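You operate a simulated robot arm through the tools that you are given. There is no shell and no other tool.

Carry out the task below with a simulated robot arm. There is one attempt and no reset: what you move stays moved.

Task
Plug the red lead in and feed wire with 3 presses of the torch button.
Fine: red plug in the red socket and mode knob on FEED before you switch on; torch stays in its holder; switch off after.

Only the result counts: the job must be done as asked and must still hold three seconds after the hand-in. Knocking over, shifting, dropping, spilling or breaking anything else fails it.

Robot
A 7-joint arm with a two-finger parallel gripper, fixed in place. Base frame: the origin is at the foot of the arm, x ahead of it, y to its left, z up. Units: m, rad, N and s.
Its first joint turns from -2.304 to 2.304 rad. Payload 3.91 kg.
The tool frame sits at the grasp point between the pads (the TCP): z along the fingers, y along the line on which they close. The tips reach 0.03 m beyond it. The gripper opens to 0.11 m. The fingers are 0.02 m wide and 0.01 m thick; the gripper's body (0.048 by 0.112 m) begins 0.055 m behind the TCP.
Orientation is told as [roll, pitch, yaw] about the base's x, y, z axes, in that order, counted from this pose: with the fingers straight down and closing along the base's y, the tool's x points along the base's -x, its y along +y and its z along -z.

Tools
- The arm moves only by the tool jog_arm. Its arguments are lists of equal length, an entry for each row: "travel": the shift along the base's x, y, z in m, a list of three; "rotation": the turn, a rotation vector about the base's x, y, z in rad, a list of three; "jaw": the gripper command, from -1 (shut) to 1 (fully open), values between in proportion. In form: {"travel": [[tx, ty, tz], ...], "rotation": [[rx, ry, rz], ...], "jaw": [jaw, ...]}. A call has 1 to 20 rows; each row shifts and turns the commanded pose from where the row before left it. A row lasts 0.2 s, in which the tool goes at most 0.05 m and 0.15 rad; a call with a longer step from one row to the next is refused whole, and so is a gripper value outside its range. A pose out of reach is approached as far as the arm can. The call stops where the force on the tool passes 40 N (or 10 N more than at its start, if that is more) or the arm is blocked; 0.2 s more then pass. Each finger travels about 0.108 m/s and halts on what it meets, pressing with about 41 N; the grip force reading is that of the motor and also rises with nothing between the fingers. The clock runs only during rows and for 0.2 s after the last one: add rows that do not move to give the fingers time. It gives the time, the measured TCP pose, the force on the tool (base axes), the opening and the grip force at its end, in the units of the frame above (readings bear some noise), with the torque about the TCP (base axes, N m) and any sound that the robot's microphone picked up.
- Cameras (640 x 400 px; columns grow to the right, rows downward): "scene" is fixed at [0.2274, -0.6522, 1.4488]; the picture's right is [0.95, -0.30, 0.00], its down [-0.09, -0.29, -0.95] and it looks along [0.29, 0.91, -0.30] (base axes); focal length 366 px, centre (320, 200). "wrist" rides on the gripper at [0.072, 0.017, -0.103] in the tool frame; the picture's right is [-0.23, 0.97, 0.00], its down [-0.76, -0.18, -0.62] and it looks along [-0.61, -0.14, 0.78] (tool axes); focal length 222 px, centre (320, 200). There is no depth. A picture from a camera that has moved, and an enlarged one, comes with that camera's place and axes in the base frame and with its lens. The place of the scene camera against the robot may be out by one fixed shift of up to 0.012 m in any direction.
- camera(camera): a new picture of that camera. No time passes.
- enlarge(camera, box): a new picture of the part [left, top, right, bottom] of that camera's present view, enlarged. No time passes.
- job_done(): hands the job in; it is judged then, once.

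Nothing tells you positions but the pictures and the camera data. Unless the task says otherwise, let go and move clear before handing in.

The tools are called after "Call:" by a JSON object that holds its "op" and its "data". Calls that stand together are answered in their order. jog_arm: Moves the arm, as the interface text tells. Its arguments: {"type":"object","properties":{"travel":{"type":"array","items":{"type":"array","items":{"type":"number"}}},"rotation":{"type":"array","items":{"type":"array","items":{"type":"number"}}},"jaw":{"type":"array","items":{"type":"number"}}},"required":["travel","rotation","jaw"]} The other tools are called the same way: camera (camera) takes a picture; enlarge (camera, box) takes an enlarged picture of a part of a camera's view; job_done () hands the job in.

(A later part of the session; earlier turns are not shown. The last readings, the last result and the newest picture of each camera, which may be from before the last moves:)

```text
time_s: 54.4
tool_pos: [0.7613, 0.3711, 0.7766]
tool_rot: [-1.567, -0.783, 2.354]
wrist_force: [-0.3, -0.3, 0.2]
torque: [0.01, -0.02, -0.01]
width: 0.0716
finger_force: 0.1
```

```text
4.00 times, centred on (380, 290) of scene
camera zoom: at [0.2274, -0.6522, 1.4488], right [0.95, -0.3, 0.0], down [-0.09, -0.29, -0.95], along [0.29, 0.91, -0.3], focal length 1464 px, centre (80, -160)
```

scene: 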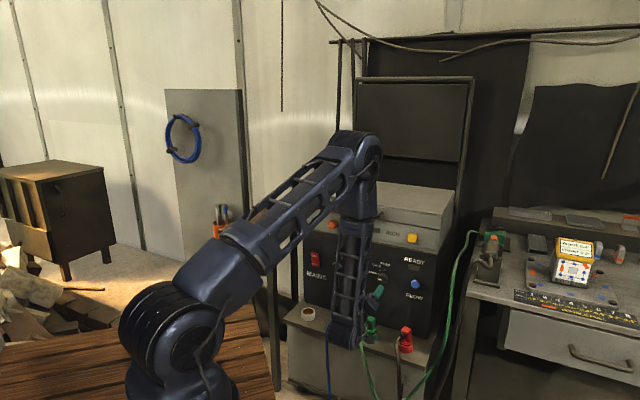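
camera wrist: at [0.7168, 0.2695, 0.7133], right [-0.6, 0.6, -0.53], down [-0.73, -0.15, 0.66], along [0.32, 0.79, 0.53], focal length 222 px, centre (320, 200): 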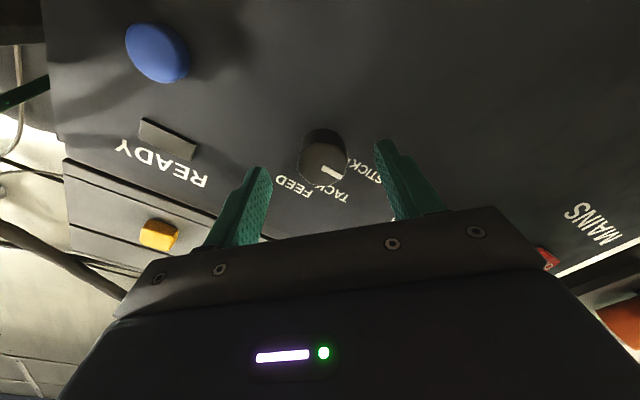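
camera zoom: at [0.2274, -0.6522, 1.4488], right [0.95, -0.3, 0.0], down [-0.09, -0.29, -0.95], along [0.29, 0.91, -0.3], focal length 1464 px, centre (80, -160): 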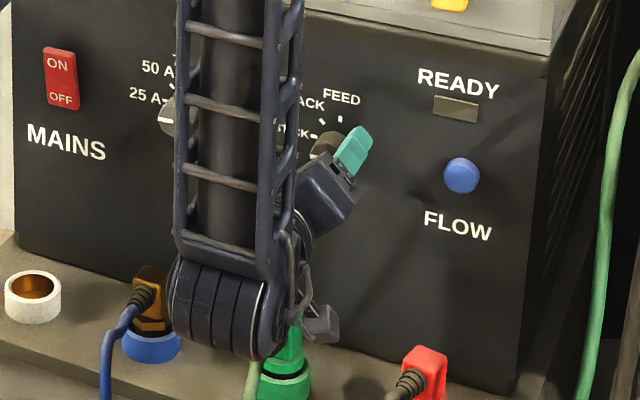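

The knob is centred between the fingers, and its body is about 35 mm long. I'll advance 20 mm more and close on it.

Call:
{"op": "jog_arm", "data": {"travel": [[0.0071, 0.0071, 0], [0.0071, 0.0071, 0], [0.0007, 0.0007, 0], [0, 0, 0], [0, 0, 0], [0, 0, 0], [0, 0, 0]], "rotation": [[0, 0, 0], [0, 0, 0], [0, 0, 0], [0, 0, 0], [0, 0, 0], [0, 0, 0], [0, 0, 0]], "jaw": [0.3, 0.3, 0.3, -1, -1, -1, -1]}}

Call:
{"op": "camera", "data": {"camera": "wrist"}}

Call:
{"op": "enlarge", "data": {"camera": "scene", "box": [360, 250, 420, 300]}}

```text
time_s: 56.0
tool_pos: [0.7762, 0.3877, 0.7754]
tool_rot: [-1.567, -0.784, 2.352]
wrist_force: [-6.7, 13.0, -17.1]
torque: [-0.43, 0.39, 0.31]
width: 0.0335
finger_force: 44.8
```

```text
taken
camera wrist: at [0.7305, 0.2852, 0.7129], right [-0.6, 0.6, -0.53], down [-0.73, -0.15, 0.67], along [0.32, 0.79, 0.53], focal length 222 px, centre (320, 200)
```

wrist: 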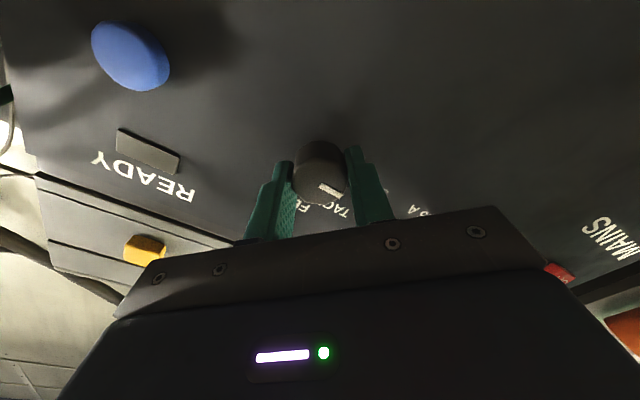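

```text
8.00 times, centred on (390, 275) of scene
camera zoom: at [0.2274, -0.6522, 1.4488], right [0.95, -0.3, 0.0], down [-0.09, -0.29, -0.95], along [0.29, 0.91, -0.3], focal length 2927 px, centre (-240, -400)
```

zoom: 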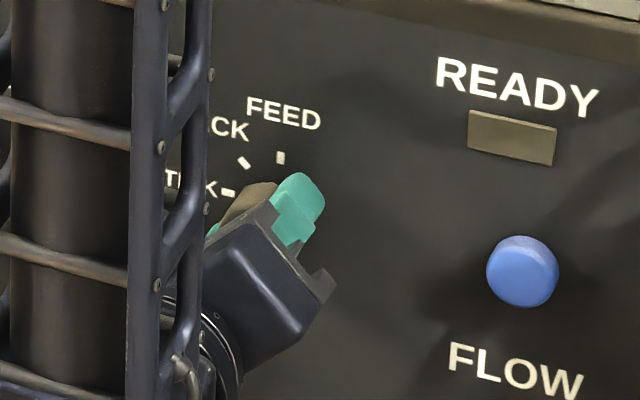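

The knob is gripped at 33.5 mm with about 2 mm of sideways offset. I'll relieve that and start turning clockwise.

Call:
{"op": "jog_arm", "data": {"travel": [[-0.001, 0.001, -0.0014], [0, 0, 0], [0, 0, 0], [0, 0, 0], [0, 0, 0]], "rotation": [[0, 0, 0], [0.0926, 0.0925, 0], [0.0926, 0.0925, 0], [0.0926, 0.0925, 0], [0, 0, 0]], "jaw": [-1, -1, -1, -1, -1]}}

Call:
{"op": "camera", "data": {"camera": "wrist"}}

```text
time_s: 57.2
tool_pos: [0.7757, 0.387, 0.7764]
tool_rot: [-1.57, -1.177, 2.354]
wrist_force: [0.3, 5.7, -3.9]
torque: [0.18, -0.21, 0.14]
width: 0.0335
finger_force: 44.8
```

```text
taken
camera wrist: at [0.7113, 0.3045, 0.7025], right [-0.7, 0.7, -0.16], down [-0.53, -0.35, 0.77], along [0.48, 0.62, 0.61], focal length 222 px, centre (320, 200)
```

wrist: 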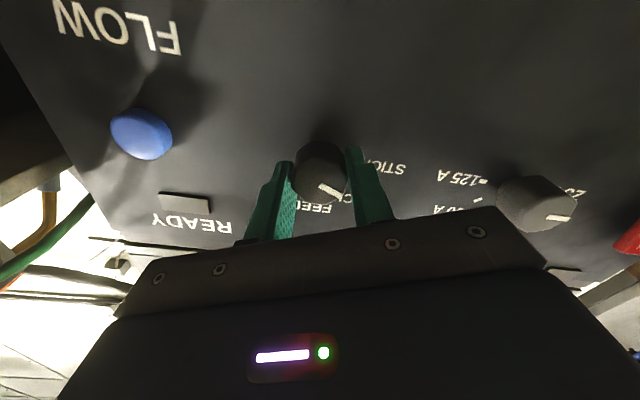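

The knob turns with the gripper, so I'm continuing to the full 90°.

Call:
{"op": "jog_arm", "data": {"travel": [[0, 0, 0], [0, 0, 0], [0, 0, 0], [0, 0, 0], [0, 0, 0], [0, 0, 0], [0, 0, 0], [0, 0, 0], [0, 0, 0], [0, 0, 0]], "rotation": [[0.0926, 0.0925, 0], [0.0926, 0.0925, 0], [0.0926, 0.0925, 0], [0.0926, 0.0925, 0], [0.0926, 0.0925, 0], [0.0926, 0.0925, 0], [0.0926, 0.0925, 0], [0.0926, 0.0925, 0], [0.0926, 0.0925, 0], [0, 0, 0]], "jaw": [-1, -1, -1, -1, -1, -1, -1, -1, -1, -1]}}

Call:
{"op": "camera", "data": {"camera": "wrist"}}

Call:
{"op": "enlarge", "data": {"camera": "scene", "box": [360, 250, 420, 300]}}

```text
time_s: 59.4
tool_pos: [0.776, 0.3853, 0.7758]
tool_rot: [1.571, -0.786, -0.79]
wrist_force: [23.0, -6.0, 13.6]
torque: [0.17, -0.38, -0.7]
width: 0.0333
finger_force: 45.1
```

```text
taken
camera wrist: at [0.6587, 0.3573, 0.7364], right [-0.37, 0.37, 0.85], down [0.03, -0.91, 0.41], along [0.93, 0.18, 0.33], focal length 222 px, centre (320, 200)
```

wrist: 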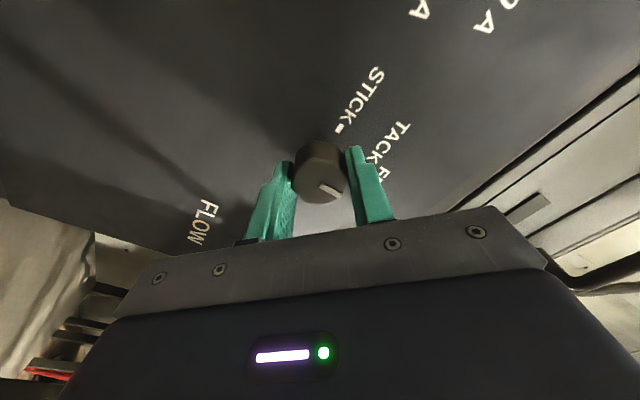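

```text
8.00 times, centred on (390, 275) of scene
camera zoom: at [0.2274, -0.6522, 1.4488], right [0.95, -0.3, 0.0], down [-0.09, -0.29, -0.95], along [0.29, 0.91, -0.3], focal length 2927 px, centre (-240, -400)
```

zoom: 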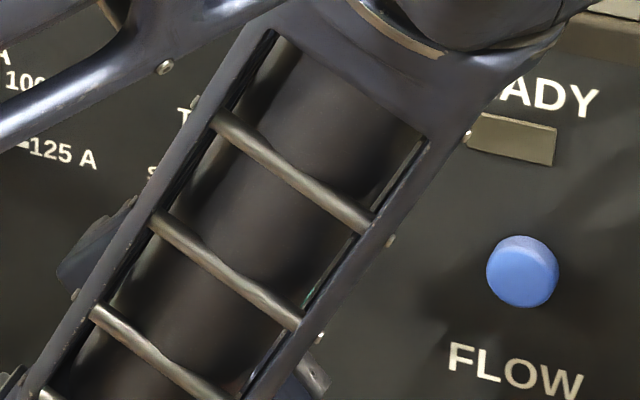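

I've turned the full 90°. Now I'll release, back straight off and read the pointer.

Call:
{"op": "jog_arm", "data": {"travel": [[0, 0, 0], [0, 0, 0], [0, 0, 0], [-0.0141, -0.0141, 0], [-0.0141, -0.0141, 0], [-0.0141, -0.0141, 0], [-0.0141, -0.0141, 0], [-0.0141, -0.0141, 0], [0, 0, 0]], "rotation": [[0, 0, 0], [0, 0, 0], [0, 0, 0], [0, 0, 0], [0, 0, 0], [0, 0, 0], [0, 0, 0], [0, 0, 0], [0, 0, 0]], "jaw": [0.3, 0.3, 0.3, 0.3, 0.3, 0.3, 0.3, 0.3, 0.3]}}

Call:
{"op": "camera", "data": {"camera": "wrist"}}

Call:
{"op": "enlarge", "data": {"camera": "wrist", "box": [260, 60, 400, 180]}}

```text
time_s: 61.4
tool_pos: [0.7027, 0.3166, 0.7753]
tool_rot: [1.57, -0.786, -0.786]
wrist_force: [-0.3, -0.1, 0.1]
torque: [-0.02, -0.01, -0.01]
width: 0.0715
finger_force: 0.0
```

```text
taken
camera wrist: at [0.5867, 0.2873, 0.7358], right [-0.37, 0.37, 0.85], down [0.03, -0.91, 0.41], along [0.93, 0.18, 0.33], focal length 222 px, centre (320, 200)
```

wrist: 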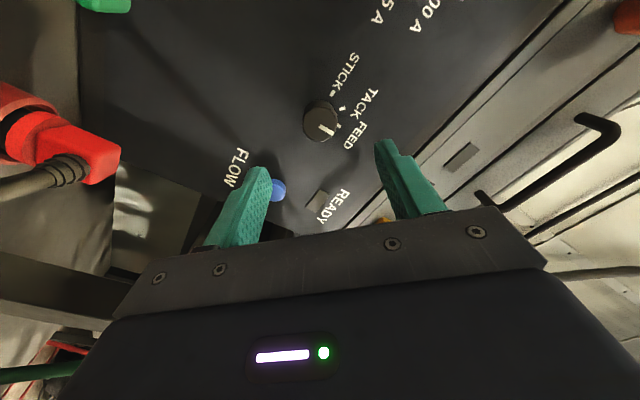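

```text
3.33 times, centred on (330, 120) of wrist
camera zoom: at [0.5867, 0.2873, 0.7358], right [-0.37, 0.37, 0.85], down [0.03, -0.91, 0.41], along [0.93, 0.18, 0.33], focal length 740 px, centre (287, 467)
```

zoom: 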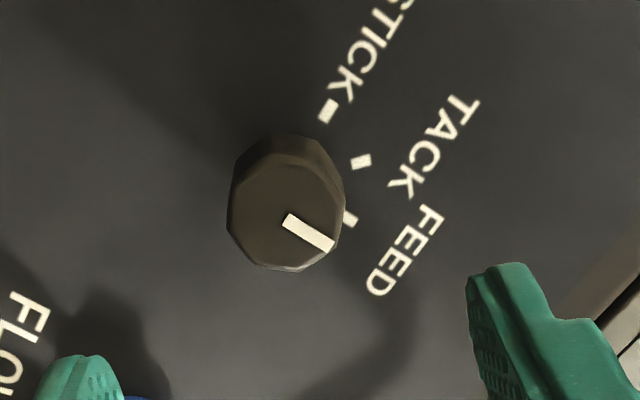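

The pointer now points straight up to FEED. I'll confirm that in the scene view while I unroll and move to a standoff in front of the MAINS rocker with closed fingers.

Call:
{"op": "jog_arm", "data": {"travel": [[-0.02, -0.02, 0.002], [-0.0199, 0.0199, 0.002], [-0.0199, 0.0199, 0.002], [-0.0199, 0.0199, 0.002], [-0.0199, 0.0199, 0.002], [-0.0199, 0.0199, 0.002], [-0.0199, 0.0199, 0.002], [-0.0199, 0.0199, 0.002], [-0.0199, 0.0199, 0.002], [-0.0199, 0.0199, 0.002], [-0.0199, 0.0199, 0], [0, 0, 0]], "rotation": [[0, 0, 0], [-0.0555, -0.0555, 0], [-0.0555, -0.0555, 0], [-0.0555, -0.0555, 0], [-0.0555, -0.0555, 0], [-0.0555, -0.0555, 0], [-0.0555, -0.0555, 0], [-0.0555, -0.0555, 0], [-0.0555, -0.0555, 0], [-0.0555, -0.0555, 0], [-0.0555, -0.0555, 0], [0, 0, 0]], "jaw": [0.3, 0, -0.5, -1, -1, -1, -1, -1, -1, -1, -1, -1]}}

Call:
{"op": "camera", "data": {"camera": "wrist"}}

Call:
{"op": "camera", "data": {"camera": "scene"}}

Call:
{"op": "enlarge", "data": {"camera": "scene", "box": [360, 250, 420, 300]}}

```text
time_s: 64.0
tool_pos: [0.4851, 0.4945, 0.7955]
tool_rot: [-1.342, -1.569, 2.122]
wrist_force: [0.0, -0.4, 0.3]
torque: [0.02, -0.03, -0.01]
width: 0.0002
finger_force: 37.6
```

```text
taken
camera wrist: at [0.4008, 0.4331, 0.7224], right [-0.69, 0.69, 0.23], down [-0.32, -0.56, 0.76], along [0.65, 0.45, 0.61], focal length 222 px, centre (320, 200)
```

wrist: 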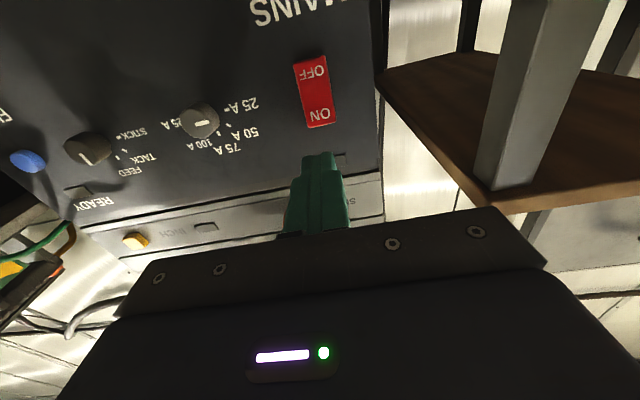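

```text
taken
```

scene: 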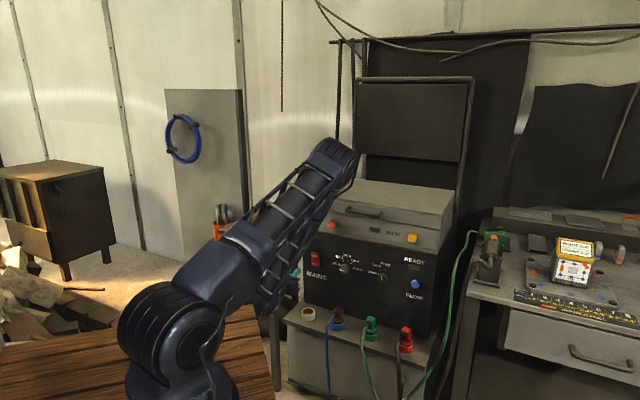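

```text
8.00 times, centred on (390, 275) of scene
camera zoom: at [0.2274, -0.6522, 1.4488], right [0.95, -0.3, 0.0], down [-0.09, -0.29, -0.95], along [0.29, 0.91, -0.3], focal length 2927 px, centre (-240, -400)
```

zoom: 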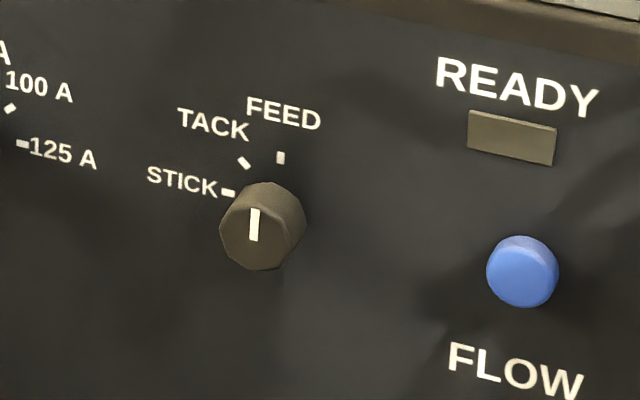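

The knob shows FEED clearly. The MAINS rocker is straight ahead with its ON half at z≈0.805, so I'm advancing toward it with closed fingers.

Call:
{"op": "jog_arm", "data": {"travel": [[0.0018, -0.0018, 0.009], [0.0141, 0.0141, 0], [0.0141, 0.0141, 0], [0.0141, 0.0141, 0], [0.0141, 0.0141, 0], [0.0106, 0.0106, 0], [0, 0, 0]], "rotation": [[0, 0, 0], [0, 0, 0], [0, 0, 0], [0, 0, 0], [0, 0, 0], [0, 0, 0], [0, 0, 0]], "jaw": [-1, -1, -1, -1, -1, -1, -1]}}

Call:
{"op": "camera", "data": {"camera": "wrist"}}

Call:
{"op": "enlarge", "data": {"camera": "scene", "box": [290, 230, 370, 290]}}

```text
time_s: 65.6
tool_pos: [0.5537, 0.561, 0.8033]
tool_rot: [-1.303, -1.569, 2.085]
wrist_force: [0.0, 0.1, 0.2]
torque: [0.02, 0.0, -0.02]
width: 0.0
finger_force: 37.6
```

```text
taken
camera wrist: at [0.47, 0.4988, 0.7319], right [-0.69, 0.69, 0.23], down [-0.32, -0.57, 0.76], along [0.65, 0.45, 0.61], focal length 222 px, centre (320, 200)
```

wrist: 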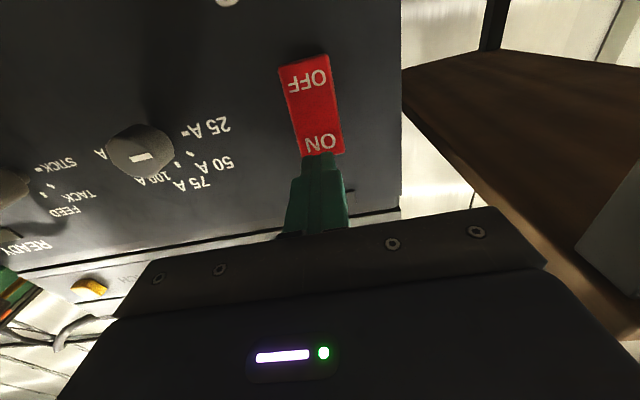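

```text
6.67 times, centred on (330, 260) of scene
camera zoom: at [0.2274, -0.6522, 1.4488], right [0.95, -0.3, 0.0], down [-0.09, -0.29, -0.95], along [0.29, 0.91, -0.3], focal length 2439 px, centre (253, -200)
```

zoom: 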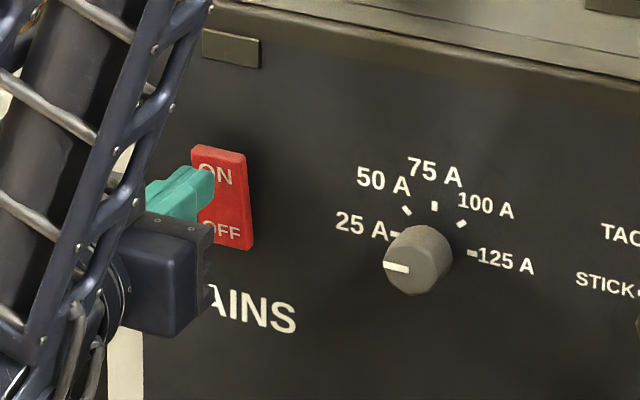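

The fingers are aligned with the ON half, so I'm pressing slowly.

Call:
{"op": "jog_arm", "data": {"travel": [[0.0035, 0.0035, 0], [0.0035, 0.0035, 0], [0.0035, 0.0035, 0], [0.0035, 0.0035, 0], [0.0035, 0.0035, 0], [0.0035, 0.0035, 0], [0, 0, 0]], "rotation": [[0, 0, 0], [0, 0, 0], [0, 0, 0], [0, 0, 0], [0, 0, 0], [0, 0, 0], [0, 0, 0]], "jaw": [-1, -1, -1, -1, -1, -1, -1]}}

Call:
{"op": "enlarge", "data": {"camera": "scene", "box": [290, 230, 370, 290]}}

Call:
{"op": "enlarge", "data": {"camera": "wrist", "box": [250, 40, 410, 180]}}

```text
time_s: 67.1
tool_pos: [0.5727, 0.5806, 0.804]
tool_rot: [-0.682, -1.57, 1.467]
wrist_force: [-10.2, -17.4, 11.2]
torque: [0.1, -0.1, -0.14]
width: 0.0
finger_force: 37.4
stopped in row 7: the force on the tool passed its limit at 47 N (the readings are from after the stop); the commanded pose is now the measured one
```

```text
6.67 times, centred on (330, 260) of scene
camera zoom: at [0.2274, -0.6522, 1.4488], right [0.95, -0.3, 0.0], down [-0.09, -0.29, -0.95], along [0.29, 0.91, -0.3], focal length 2439 px, centre (253, -200)
```

zoom: 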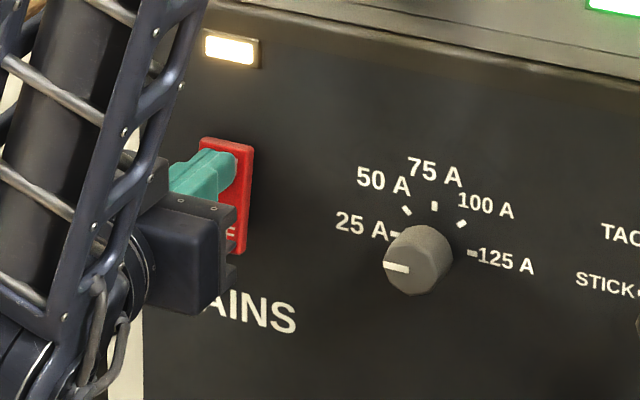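

```text
2.86 times, centred on (330, 110) of wrist
camera zoom: at [0.4883, 0.5175, 0.7319], right [-0.69, 0.69, 0.23], down [-0.32, -0.56, 0.76], along [0.65, 0.45, 0.61], focal length 635 px, centre (291, 457)
```

zoom: 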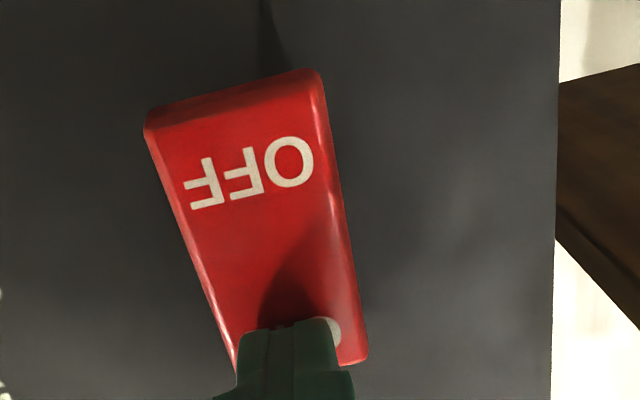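

The mains lamp is lit, so the switch went ON. I'm backing off and checking the READY lamp and the other indicators.

Call:
{"op": "jog_arm", "data": {"travel": [[-0.01, -0.01, 0], [-0.02, -0.02, 0], [-0.025, -0.025, 0], [-0.025, -0.025, 0], [-0.02, -0.02, 0], [0, 0, 0]], "rotation": [[0, 0, 0], [0, 0, 0], [0, 0, 0], [0, 0, 0], [0, 0, 0], [0, 0, 0]], "jaw": [-1, -1, -1, -1, -1, -1]}}

Call:
{"op": "enlarge", "data": {"camera": "scene", "box": [290, 200, 450, 300]}}

Call:
{"op": "enlarge", "data": {"camera": "scene", "box": [440, 200, 640, 325]}}

```text
time_s: 68.5
tool_pos: [0.4732, 0.4815, 0.8032]
tool_rot: [-0.432, -1.568, 1.219]
wrist_force: [-0.4, 0.5, 0.1]
torque: [-0.01, -0.01, 0.01]
width: 0.0002
finger_force: 38.0
```

```text
4.00 times, centred on (370, 250) of scene
camera zoom: at [0.2274, -0.6522, 1.4488], right [0.95, -0.3, 0.0], down [-0.09, -0.29, -0.95], along [0.29, 0.91, -0.3], focal length 1464 px, centre (120, 0)
```

zoom: 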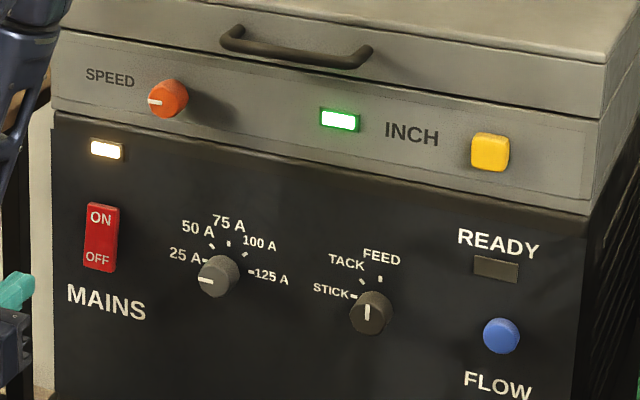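

```text
3.20 times, centred on (540, 262) of scene
camera zoom: at [0.2274, -0.6522, 1.4488], right [0.95, -0.3, 0.0], down [-0.09, -0.29, -0.95], along [0.29, 0.91, -0.3], focal length 1171 px, centre (-384, 0)
```

zoom: 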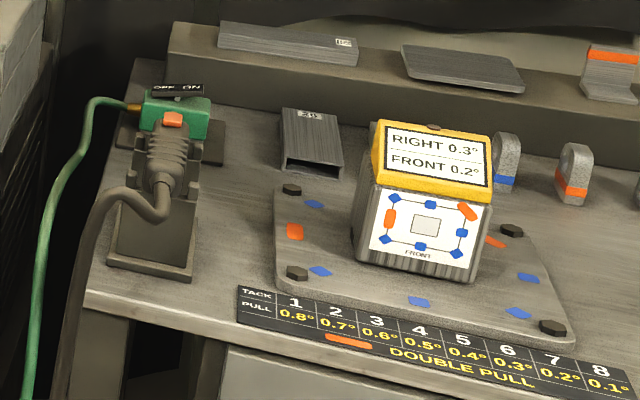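

The mains lamp and the wire-feeder lamp are both on, with FEED selected. Next I'll go to the torch: raise first, untilting the tool partway, then swing over toward it.

Call:
{"op": "jog_arm", "data": {"travel": [[-0.01, -0.01, 0.03], [0, 0, 0.045], [0, 0, 0.045], [0, 0, 0.045], [0, 0, 0.045], [0, 0, 0.045], [0, 0, 0.045], [0, 0, 0.045], [0, 0, 0.045], [0, 0, 0]], "rotation": [[0, 0, 0], [-0.0947, 0.0947, 0], [-0.0947, 0.0947, 0], [-0.0947, 0.0947, 0], [-0.0947, 0.0947, 0], [-0.0947, 0.0947, 0], [-0.0947, 0.0947, 0], [-0.0947, 0.0947, 0], [-0.0947, 0.0947, 0], [0, 0, 0]], "jaw": [-1, -1, -1, -1, -1, -1, -1, -1, -1, -1]}}

Call:
{"op": "jog_arm", "data": {"travel": [[0.028, -0.03, 0.003], [0.028, -0.031, 0.003], [0.028, -0.031, 0.003], [0.028, -0.031, 0.003], [0.028, -0.031, 0.003], [0.028, -0.031, 0.003], [0.028, -0.031, 0.003], [0.028, -0.031, 0.003], [0.028, -0.031, 0.003], [0.028, -0.031, 0.003], [0.028, -0.031, 0.003], [0.028, -0.031, 0.003], [0.028, -0.03, 0.003], [0, 0, 0]], "rotation": [[0, 0, -0.048], [0, 0, -0.048], [0, 0, -0.048], [0, 0, -0.048], [0, 0, -0.048], [0, 0, -0.048], [0, 0, -0.048], [0, 0, -0.048], [0, 0, -0.048], [0, 0, -0.048], [0, 0, -0.048], [0, 0, -0.048], [0, 0, -0.048], [0, 0, 0]], "jaw": [-1, -1, -1, -1, -1, -1, -1, -1, -1, -1, -1, -1, -1, -1]}}

Call:
{"op": "camera", "data": {"camera": "wrist"}}

Call:
{"op": "camera", "data": {"camera": "scene"}}

```text
time_s: 70.7
tool_pos: [0.4631, 0.4696, 1.194]
tool_rot: [-0.002, -0.496, 0.789]
wrist_force: [-0.5, 0.1, 0.3]
torque: [-0.02, -0.04, 0.01]
width: 0.0
finger_force: 37.5
```

```text
time_s: 73.7
tool_pos: [0.8268, 0.0678, 1.2309]
tool_rot: [-0.001, -0.496, 0.164]
wrist_force: [-0.2, 0.4, -0.4]
torque: [-0.04, -0.03, -0.01]
width: 0.0001
finger_force: 37.9
```

```text
taken
camera wrist: at [0.7137, 0.0657, 1.2878], right [0.04, 0.99, 0.11], down [0.4, -0.11, 0.91], along [0.92, 0.01, -0.4], focal length 222 px, centre (320, 200)
```

wrist: 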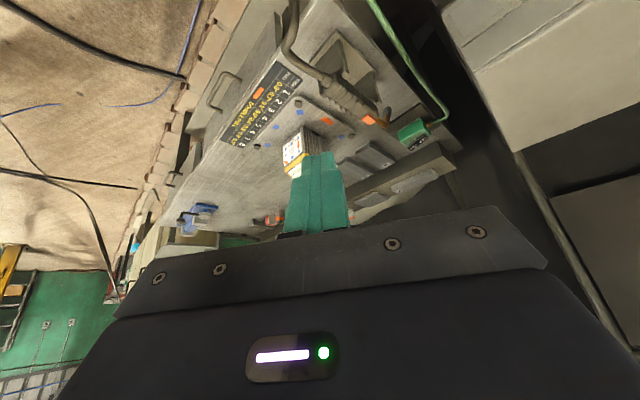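

```text
taken
```

scene: 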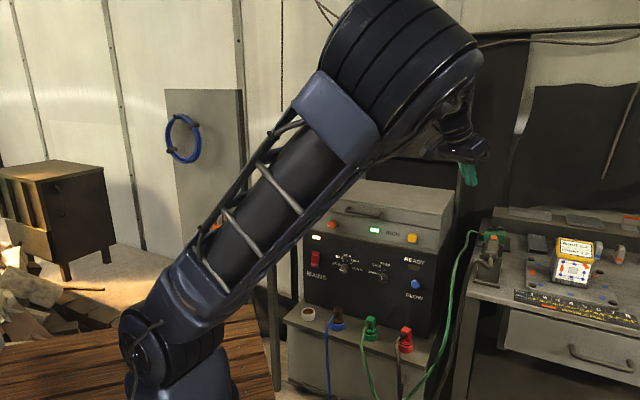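

Call:
{"op": "enlarge", "data": {"camera": "wrist", "box": [280, 20, 460, 160]}}

Call:
{"op": "enlarge", "data": {"camera": "wrist", "box": [330, 80, 410, 140]}}

Call:
{"op": "enlarge", "data": {"camera": "scene", "box": [465, 225, 525, 285]}}

```text
2.86 times, centred on (370, 90) of wrist
camera zoom: at [0.7137, 0.0657, 1.2878], right [0.04, 0.99, 0.11], down [0.4, -0.11, 0.91], along [0.92, 0.01, -0.4], focal length 635 px, centre (177, 514)
```

zoom: 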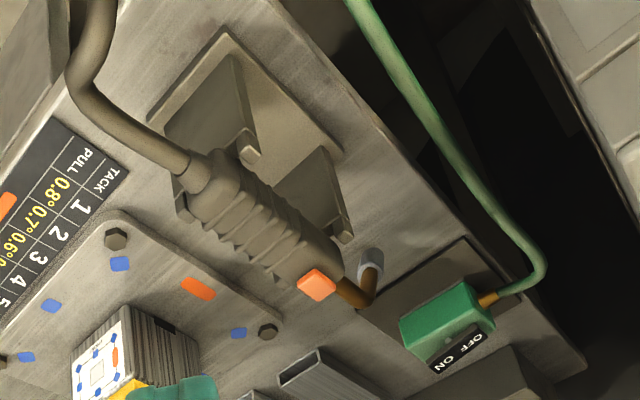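

```text
6.67 times, centred on (370, 110) of wrist
camera zoom: at [0.7137, 0.0657, 1.2878], right [0.04, 0.99, 0.11], down [0.4, -0.11, 0.91], along [0.92, 0.01, -0.4], focal length 1481 px, centre (-13, 800)
```

zoom: 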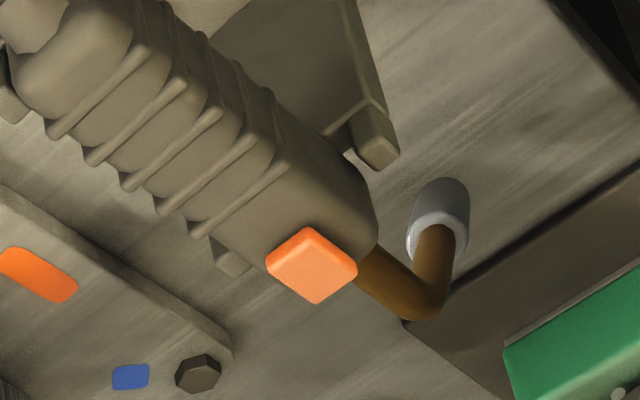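

```text
6.67 times, centred on (495, 255) of scene
camera zoom: at [0.2274, -0.6522, 1.4488], right [0.95, -0.3, 0.0], down [-0.09, -0.29, -0.95], along [0.29, 0.91, -0.3], focal length 2439 px, centre (-847, -167)
```

zoom: 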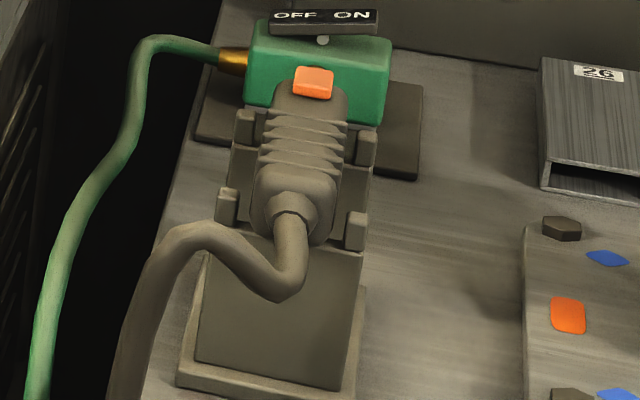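

The torch button is at about (1.035, 0.171), top at z≈1.00. I'll move to a hover near it with less tilt to see whether the arm reaches with the tool nearly vertical.

Call:
{"op": "jog_arm", "data": {"travel": [[0.0283, 0.015, -0.017], [0.0283, 0.015, -0.017], [0.0283, 0.015, -0.017], [0.0283, 0.015, -0.017], [0.0283, 0.015, -0.017], [0.0283, 0.015, -0.017], [0.02, 0.005, 0], [0, 0, 0]], "rotation": [[-0.0054, 0.0329, 0], [-0.0054, 0.0329, 0], [-0.0054, 0.0329, 0], [-0.0054, 0.0329, 0], [-0.0054, 0.0329, 0], [-0.0054, 0.0329, 0], [-0.0054, 0.0329, 0], [0, 0, 0]], "jaw": [-1, -1, -1, -1, -1, -1, -1, -1]}}

Call:
{"op": "camera", "data": {"camera": "wrist"}}

Call:
{"op": "enlarge", "data": {"camera": "scene", "box": [440, 170, 560, 290]}}

```text
time_s: 75.5
tool_pos: [1.017, 0.1624, 1.1291]
tool_rot: [-0.002, -0.261, 0.161]
wrist_force: [0.6, -0.8, -0.4]
torque: [0.04, 0.01, -0.02]
width: 0.0001
finger_force: 37.2
```

```text
taken
camera wrist: at [0.9199, 0.1645, 1.2107], right [0.06, 1.0, 0.06], down [0.6, -0.08, 0.8], along [0.8, -0.01, -0.6], focal length 222 px, centre (320, 200)
```

wrist: 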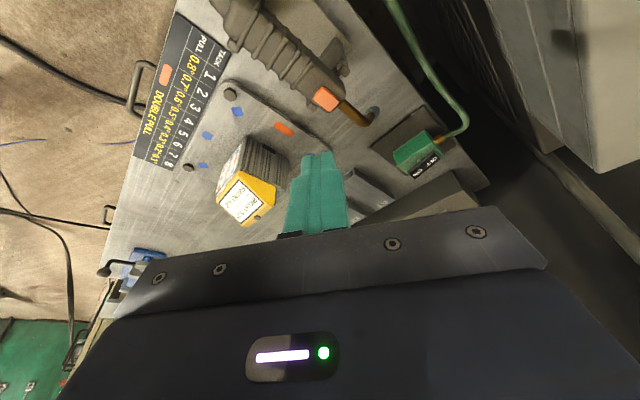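

```text
3.33 times, centred on (500, 230) of scene
camera zoom: at [0.2274, -0.6522, 1.4488], right [0.95, -0.3, 0.0], down [-0.09, -0.29, -0.95], along [0.29, 0.91, -0.3], focal length 1220 px, centre (-280, 100)
```

zoom: 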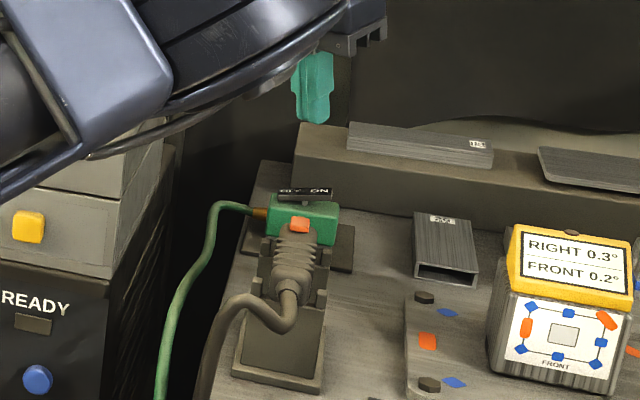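

The arm reaches there without trouble, and the button measures (1.036, 0.174, 1.00). I'll untilt to vertical directly above it.

Call:
{"op": "jog_arm", "data": {"travel": [[0.01, 0.005, -0.01], [0.009, 0.006, -0.01], [0, 0, -0.01], [0, 0, 0]], "rotation": [[-0.014, 0.086, 0], [-0.014, 0.086, 0], [-0.014, 0.086, 0], [0, 0, 0]], "jaw": [-1, -1, -1, -1]}}

Call:
{"op": "camera", "data": {"camera": "wrist"}}

Call:
{"op": "enlarge", "data": {"camera": "wrist", "box": [260, 60, 400, 180]}}

Call:
{"op": "enlarge", "data": {"camera": "scene", "box": [460, 190, 540, 270]}}

```text
time_s: 76.5
tool_pos: [1.0351, 0.1741, 1.1007]
tool_rot: [0.0, 0.0, 0.162]
wrist_force: [-0.3, -0.4, 0.1]
torque: [0.03, -0.02, -0.01]
width: 0.0
finger_force: 37.7
```

```text
taken
camera wrist: at [0.9626, 0.1793, 1.2032], right [0.07, 1.0, 0.0], down [0.78, -0.05, 0.62], along [0.62, -0.04, -0.78], focal length 222 px, centre (320, 200)
```

wrist: 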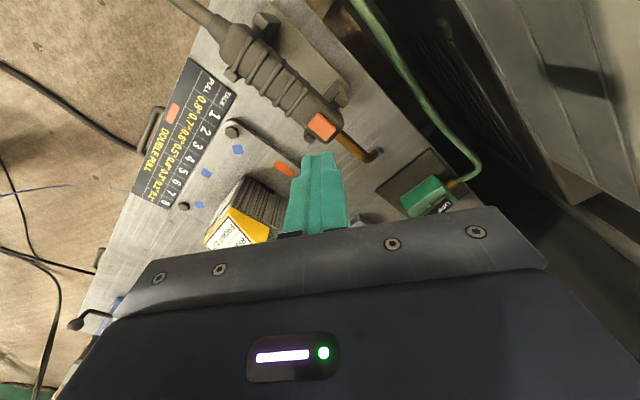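

```text
3.33 times, centred on (330, 120) of wrist
camera zoom: at [0.9626, 0.1793, 1.2032], right [0.07, 1.0, 0.0], down [0.78, -0.05, 0.62], along [0.62, -0.04, -0.78], focal length 740 px, centre (287, 467)
```

zoom: 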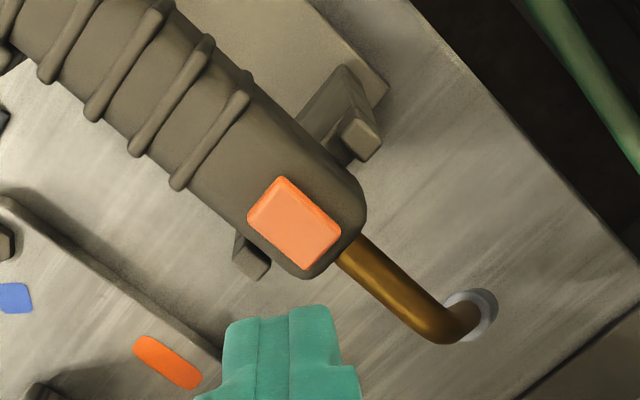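

```text
5.00 times, centred on (500, 230) of scene
camera zoom: at [0.2274, -0.6522, 1.4488], right [0.95, -0.3, 0.0], down [-0.09, -0.29, -0.95], along [0.29, 0.91, -0.3], focal length 1829 px, centre (-580, 50)
```

zoom: 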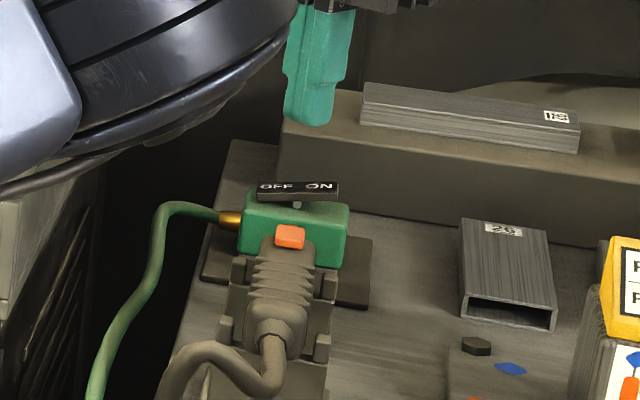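

The button is within 3 mm of the tool axis. I'll correct for that, lower to just above the button, then press gently while watching the force.

Call:
{"op": "jog_arm", "data": {"travel": [[0.001, 0.0025, -0.02], [0, 0, -0.02], [0, 0, -0.015], [0, 0, -0.005], [0, 0, 0]], "rotation": [[0, 0, 0], [0, 0, 0], [0, 0, 0], [0, 0, 0], [0, 0, 0]], "jaw": [-1, -1, -1, -1, -1]}}

Call:
{"op": "enlarge", "data": {"camera": "wrist", "box": [260, 80, 400, 200]}}

Call:
{"op": "enlarge", "data": {"camera": "scene", "box": [475, 210, 515, 260]}}

```text
time_s: 77.7
tool_pos: [1.0365, 0.1775, 1.0413]
tool_rot: [0.002, -0.001, 0.161]
wrist_force: [0.4, 0.1, -0.8]
torque: [0.02, -0.03, -0.01]
width: 0.0
finger_force: 37.6
```

```text
3.33 times, centred on (330, 140) of wrist
camera zoom: at [0.9639, 0.1815, 1.1437], right [0.07, 1.0, 0.0], down [0.78, -0.05, 0.62], along [0.62, -0.04, -0.78], focal length 740 px, centre (287, 400)
```

zoom: 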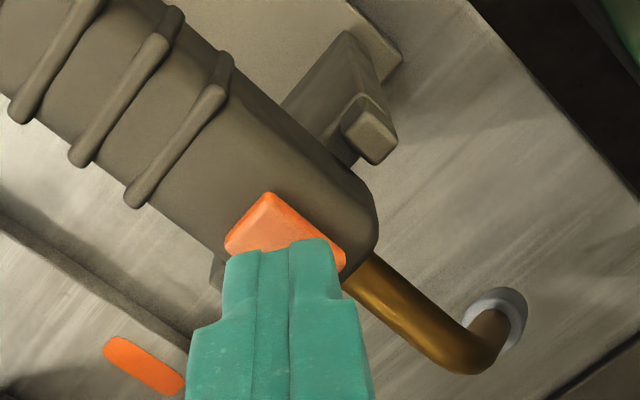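

```text
8.00 times, centred on (495, 235) of scene
camera zoom: at [0.2274, -0.6522, 1.4488], right [0.95, -0.3, 0.0], down [-0.09, -0.29, -0.95], along [0.29, 0.91, -0.3], focal length 2927 px, centre (-1080, -80)
```

zoom: 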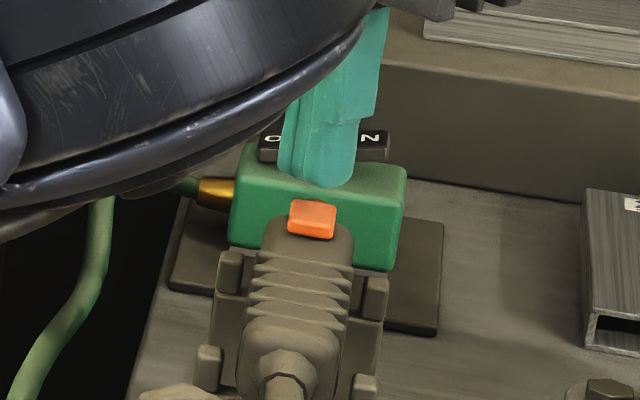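

The tip is right over the centre of the button. I'm making the first press in small steps.

Call:
{"op": "jog_arm", "data": {"travel": [[0, 0, -0.003], [0, 0, -0.003], [0, 0, -0.002], [0, 0, -0.002], [0, 0, 0]], "rotation": [[0, 0, 0], [0, 0, 0], [0, 0, 0], [0, 0, 0], [0, 0, 0]], "jaw": [-1, -1, -1, -1, -1]}}

Call:
{"op": "enlarge", "data": {"camera": "scene", "box": [475, 210, 515, 260]}}

```text
time_s: 78.9
tool_pos: [1.0367, 0.1776, 1.0298]
tool_rot: [0.001, 0.0, 0.162]
wrist_force: [0.1, -1.4, 0.4]
torque: [0.02, -0.05, -0.03]
width: 0.0
finger_force: 37.8
```

```text
8.00 times, centred on (495, 235) of scene
camera zoom: at [0.2274, -0.6522, 1.4488], right [0.95, -0.3, 0.0], down [-0.09, -0.29, -0.95], along [0.29, 0.91, -0.3], focal length 2927 px, centre (-1080, -80)
```

zoom: 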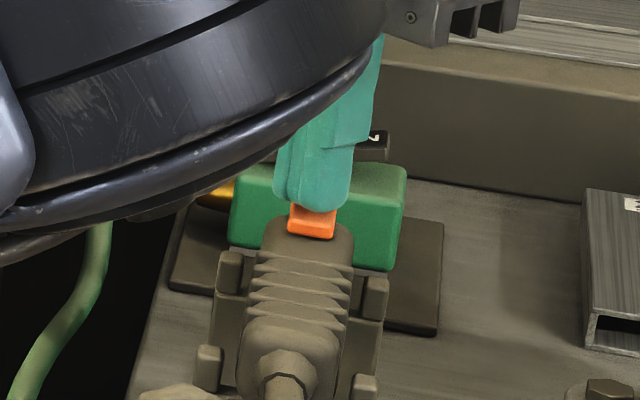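

I'm almost touching the button now, so I'm continuing in finer steps.

Call:
{"op": "jog_arm", "data": {"travel": [[0, 0, -0.0015], [0, 0, -0.0015], [0, 0, 0]], "rotation": [[0, 0, 0], [0, 0, 0], [0, 0, 0]], "jaw": [-1, -1, -1]}}

Call:
{"op": "enlarge", "data": {"camera": "scene", "box": [475, 210, 515, 260]}}

Call:
{"op": "jog_arm", "data": {"travel": [[0, 0, -0.0015], [0, 0, -0.0015], [0, 0, 0]], "rotation": [[0, 0, 0], [0, 0, 0], [0, 0, 0]], "jaw": [-1, -1, -1]}}

Call:
{"op": "enlarge", "data": {"camera": "scene", "box": [475, 210, 515, 260]}}

```text
time_s: 79.7
tool_pos: [1.0359, 0.1774, 1.0279]
tool_rot: [0.001, 0.001, 0.161]
wrist_force: [0.3, -0.9, 0.0]
torque: [-0.01, -0.03, 0.03]
width: 0.0
finger_force: 37.8
```

```text
8.00 times, centred on (495, 235) of scene
camera zoom: at [0.2274, -0.6522, 1.4488], right [0.95, -0.3, 0.0], down [-0.09, -0.29, -0.95], along [0.29, 0.91, -0.3], focal length 2927 px, centre (-1080, -80)
```

zoom: 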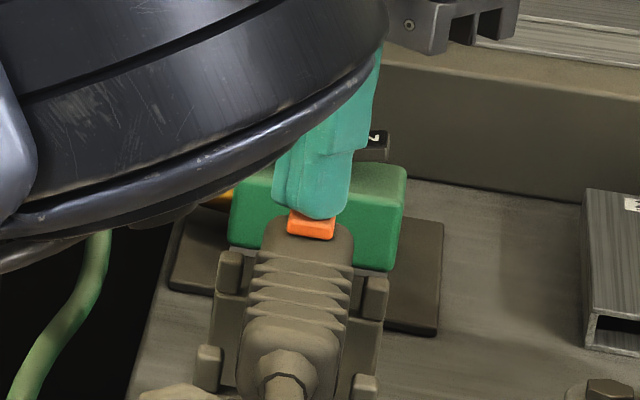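

```text
time_s: 80.5
tool_pos: [1.0376, 0.1774, 1.0244]
tool_rot: [0.0, 0.0, 0.163]
wrist_force: [-0.5, 0.3, 2.2]
torque: [0.01, -0.01, 0.01]
width: 0.0002
finger_force: 37.1
heard: click
```

```text
8.00 times, centred on (495, 235) of scene
camera zoom: at [0.2274, -0.6522, 1.4488], right [0.95, -0.3, 0.0], down [-0.09, -0.29, -0.95], along [0.29, 0.91, -0.3], focal length 2927 px, centre (-1080, -80)
```

zoom: 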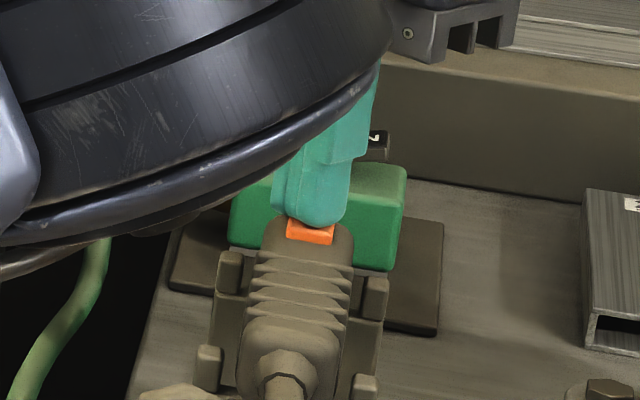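

I heard a click at only 2 N, which is press one. I'm releasing by rising 10 mm.

Call:
{"op": "jog_arm", "data": {"travel": [[0, 0, 0.003], [0, 0, 0.003], [0, 0, 0.004], [0, 0, 0]], "rotation": [[0, 0, 0], [0, 0, 0], [0, 0, 0], [0, 0, 0]], "jaw": [-1, -1, -1, -1]}}

Call:
{"op": "enlarge", "data": {"camera": "scene", "box": [475, 210, 515, 260]}}

Call:
{"op": "enlarge", "data": {"camera": "wrist", "box": [260, 60, 420, 200]}}

```text
time_s: 81.5
tool_pos: [1.038, 0.1779, 1.0342]
tool_rot: [0.001, 0.001, 0.163]
wrist_force: [0.3, 0.0, -0.1]
torque: [0.02, 0.02, -0.01]
width: 0.0
finger_force: 37.3
```

```text
8.00 times, centred on (495, 235) of scene
camera zoom: at [0.2274, -0.6522, 1.4488], right [0.95, -0.3, 0.0], down [-0.09, -0.29, -0.95], along [0.29, 0.91, -0.3], focal length 2927 px, centre (-1080, -80)
```

zoom: 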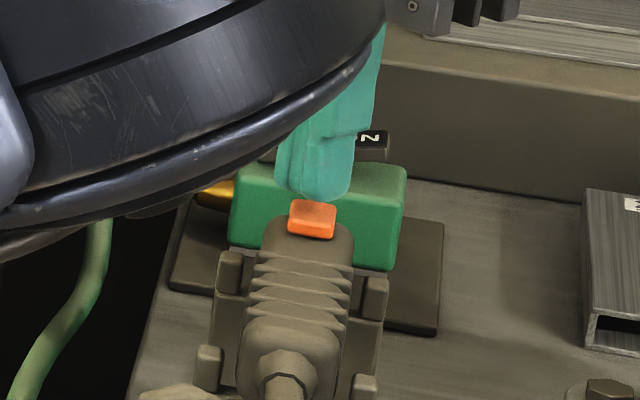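

```text
2.86 times, centred on (340, 130) of wrist
camera zoom: at [0.9636, 0.1819, 1.1379], right [0.07, 1.0, 0.0], down [0.78, -0.05, 0.62], along [0.62, -0.04, -0.78], focal length 635 px, centre (263, 400)
```

zoom: 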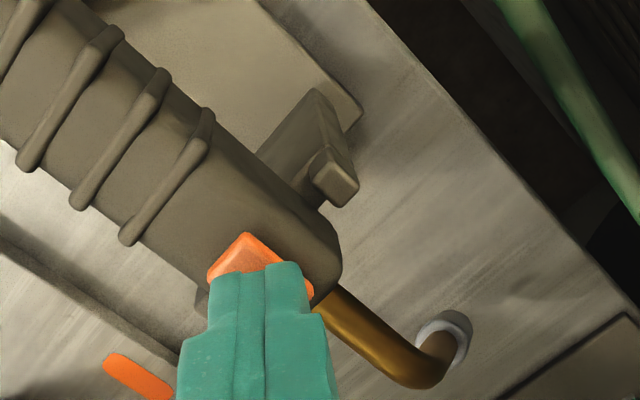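

The button sprang back. Now the second press, to the same depth.

Call:
{"op": "jog_arm", "data": {"travel": [[0, 0, -0.004], [0, 0, -0.003], [0, 0, -0.0015], [0, 0, -0.0015], [0, 0, 0]], "rotation": [[0, 0, 0], [0, 0, 0], [0, 0, 0], [0, 0, 0], [0, 0, 0]], "jaw": [-1, -1, -1, -1, -1]}}

```text
time_s: 82.7
tool_pos: [1.0364, 0.1781, 1.0243]
tool_rot: [0.0, 0.0, 0.162]
wrist_force: [0.2, 1.7, 2.1]
torque: [0.04, -0.03, -0.01]
width: 0.0
finger_force: 37.7
heard: click
```

A second click came at the same depth. I'm releasing again.

Call:
{"op": "jog_arm", "data": {"travel": [[0, 0, 0.003], [0, 0, 0.003], [0, 0, 0.004], [0, 0, 0], [0, 0, 0]], "rotation": [[0, 0, 0], [0, 0, 0], [0, 0, 0], [0, 0, 0], [0, 0, 0]], "jaw": [-1, -1, -1, -1, -1]}}

Call:
{"op": "jog_arm", "data": {"travel": [[0, 0, -0.004], [0, 0, -0.003], [0, 0, -0.0015], [0, 0, -0.0015], [0, 0, 0]], "rotation": [[0, 0, 0], [0, 0, 0], [0, 0, 0], [0, 0, 0], [0, 0, 0]], "jaw": [-1, -1, -1, -1, -1]}}

```text
time_s: 83.9
tool_pos: [1.0368, 0.1773, 1.0339]
tool_rot: [-0.001, 0.0, 0.161]
wrist_force: [0.5, -0.2, 0.1]
torque: [-0.01, -0.03, 0.01]
width: 0.0002
finger_force: 37.1
```

```text
time_s: 85.1
tool_pos: [1.0373, 0.1775, 1.0245]
tool_rot: [0.0, -0.001, 0.163]
wrist_force: [0.9, -0.2, 2.5]
torque: [-0.03, -0.01, 0.03]
width: 0.0
finger_force: 37.2
heard: click
```

The third click is heard, so all three presses are done. I'm releasing, rising clear and checking that the torch is undisturbed.

Call:
{"op": "jog_arm", "data": {"travel": [[0, 0, 0.003], [0, 0, 0.005], [0, 0, 0.02], [0, 0, 0.04], [0, 0, 0.04], [-0.02, -0.01, 0.04], [-0.04, -0.02, 0.02], [0, 0, 0]], "rotation": [[0, 0, 0], [0, 0, 0], [0, 0, 0], [0, 0, 0], [0, 0, 0], [0, 0, 0], [0, 0, 0], [0, 0, 0]], "jaw": [-1, -1, -1, -1, -1, -1, -1, -1]}}

Call:
{"op": "camera", "data": {"camera": "scene"}}

Call:
{"op": "enlarge", "data": {"camera": "scene", "box": [465, 225, 525, 285]}}

Call:
{"op": "camera", "data": {"camera": "wrist"}}

```text
time_s: 86.9
tool_pos: [0.9772, 0.147, 1.1929]
tool_rot: [0.002, 0.001, 0.162]
wrist_force: [0.1, 0.6, 0.4]
torque: [-0.01, -0.01, -0.01]
width: 0.0
finger_force: 37.2
```

```text
taken
```

scene: 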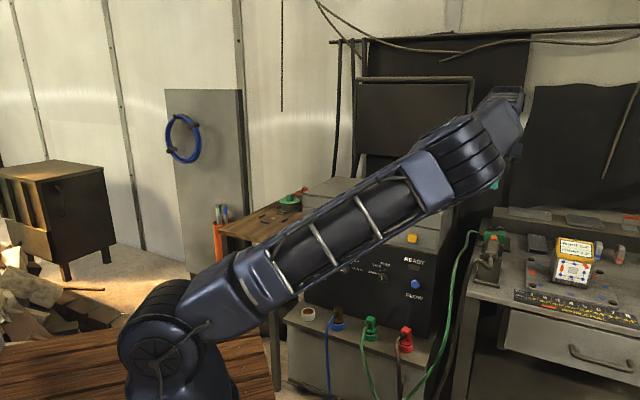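

```text
6.67 times, centred on (495, 255) of scene
camera zoom: at [0.2274, -0.6522, 1.4488], right [0.95, -0.3, 0.0], down [-0.09, -0.29, -0.95], along [0.29, 0.91, -0.3], focal length 2439 px, centre (-847, -167)
```

zoom: 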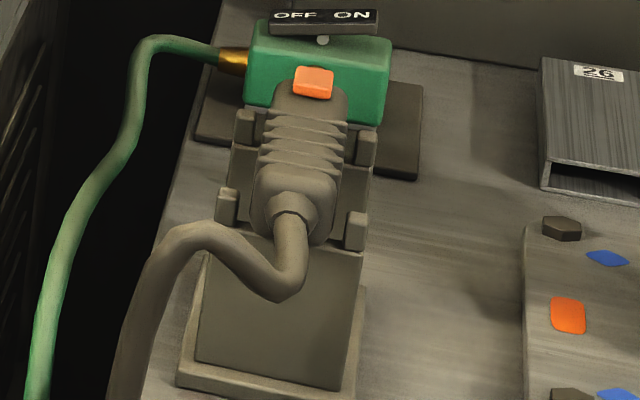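

```text
taken
camera wrist: at [0.9038, 0.1513, 1.2959], right [0.07, 1.0, 0.0], down [0.78, -0.05, 0.62], along [0.62, -0.04, -0.78], focal length 222 px, centre (320, 200)
```

wrist: 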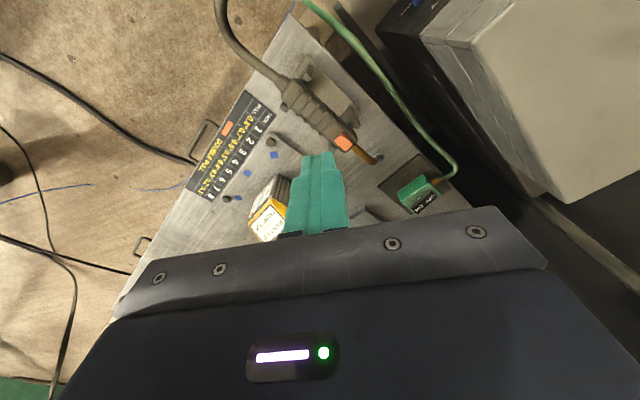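

The torch is unmoved. I'll look at the nozzle for fed wire before heading back to the mains switch.

Call:
{"op": "enlarge", "data": {"camera": "wrist", "box": [320, 110, 420, 190]}}

Call:
{"op": "enlarge", "data": {"camera": "scene", "box": [290, 200, 450, 300]}}

```text
5.00 times, centred on (370, 150) of wrist
camera zoom: at [0.9038, 0.1513, 1.2959], right [0.07, 1.0, 0.0], down [0.78, -0.05, 0.62], along [0.62, -0.04, -0.78], focal length 1111 px, centre (70, 450)
```

zoom: 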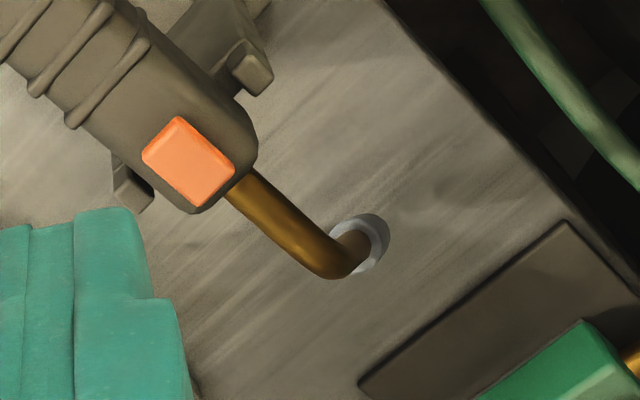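

```text
4.00 times, centred on (370, 250) of scene
camera zoom: at [0.2274, -0.6522, 1.4488], right [0.95, -0.3, 0.0], down [-0.09, -0.29, -0.95], along [0.29, 0.91, -0.3], focal length 1464 px, centre (120, 0)
```

zoom: 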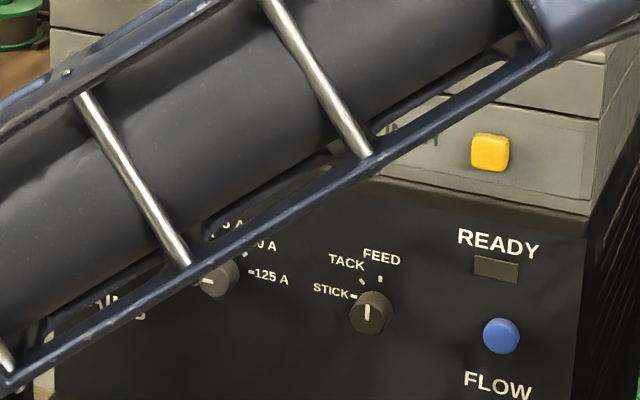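

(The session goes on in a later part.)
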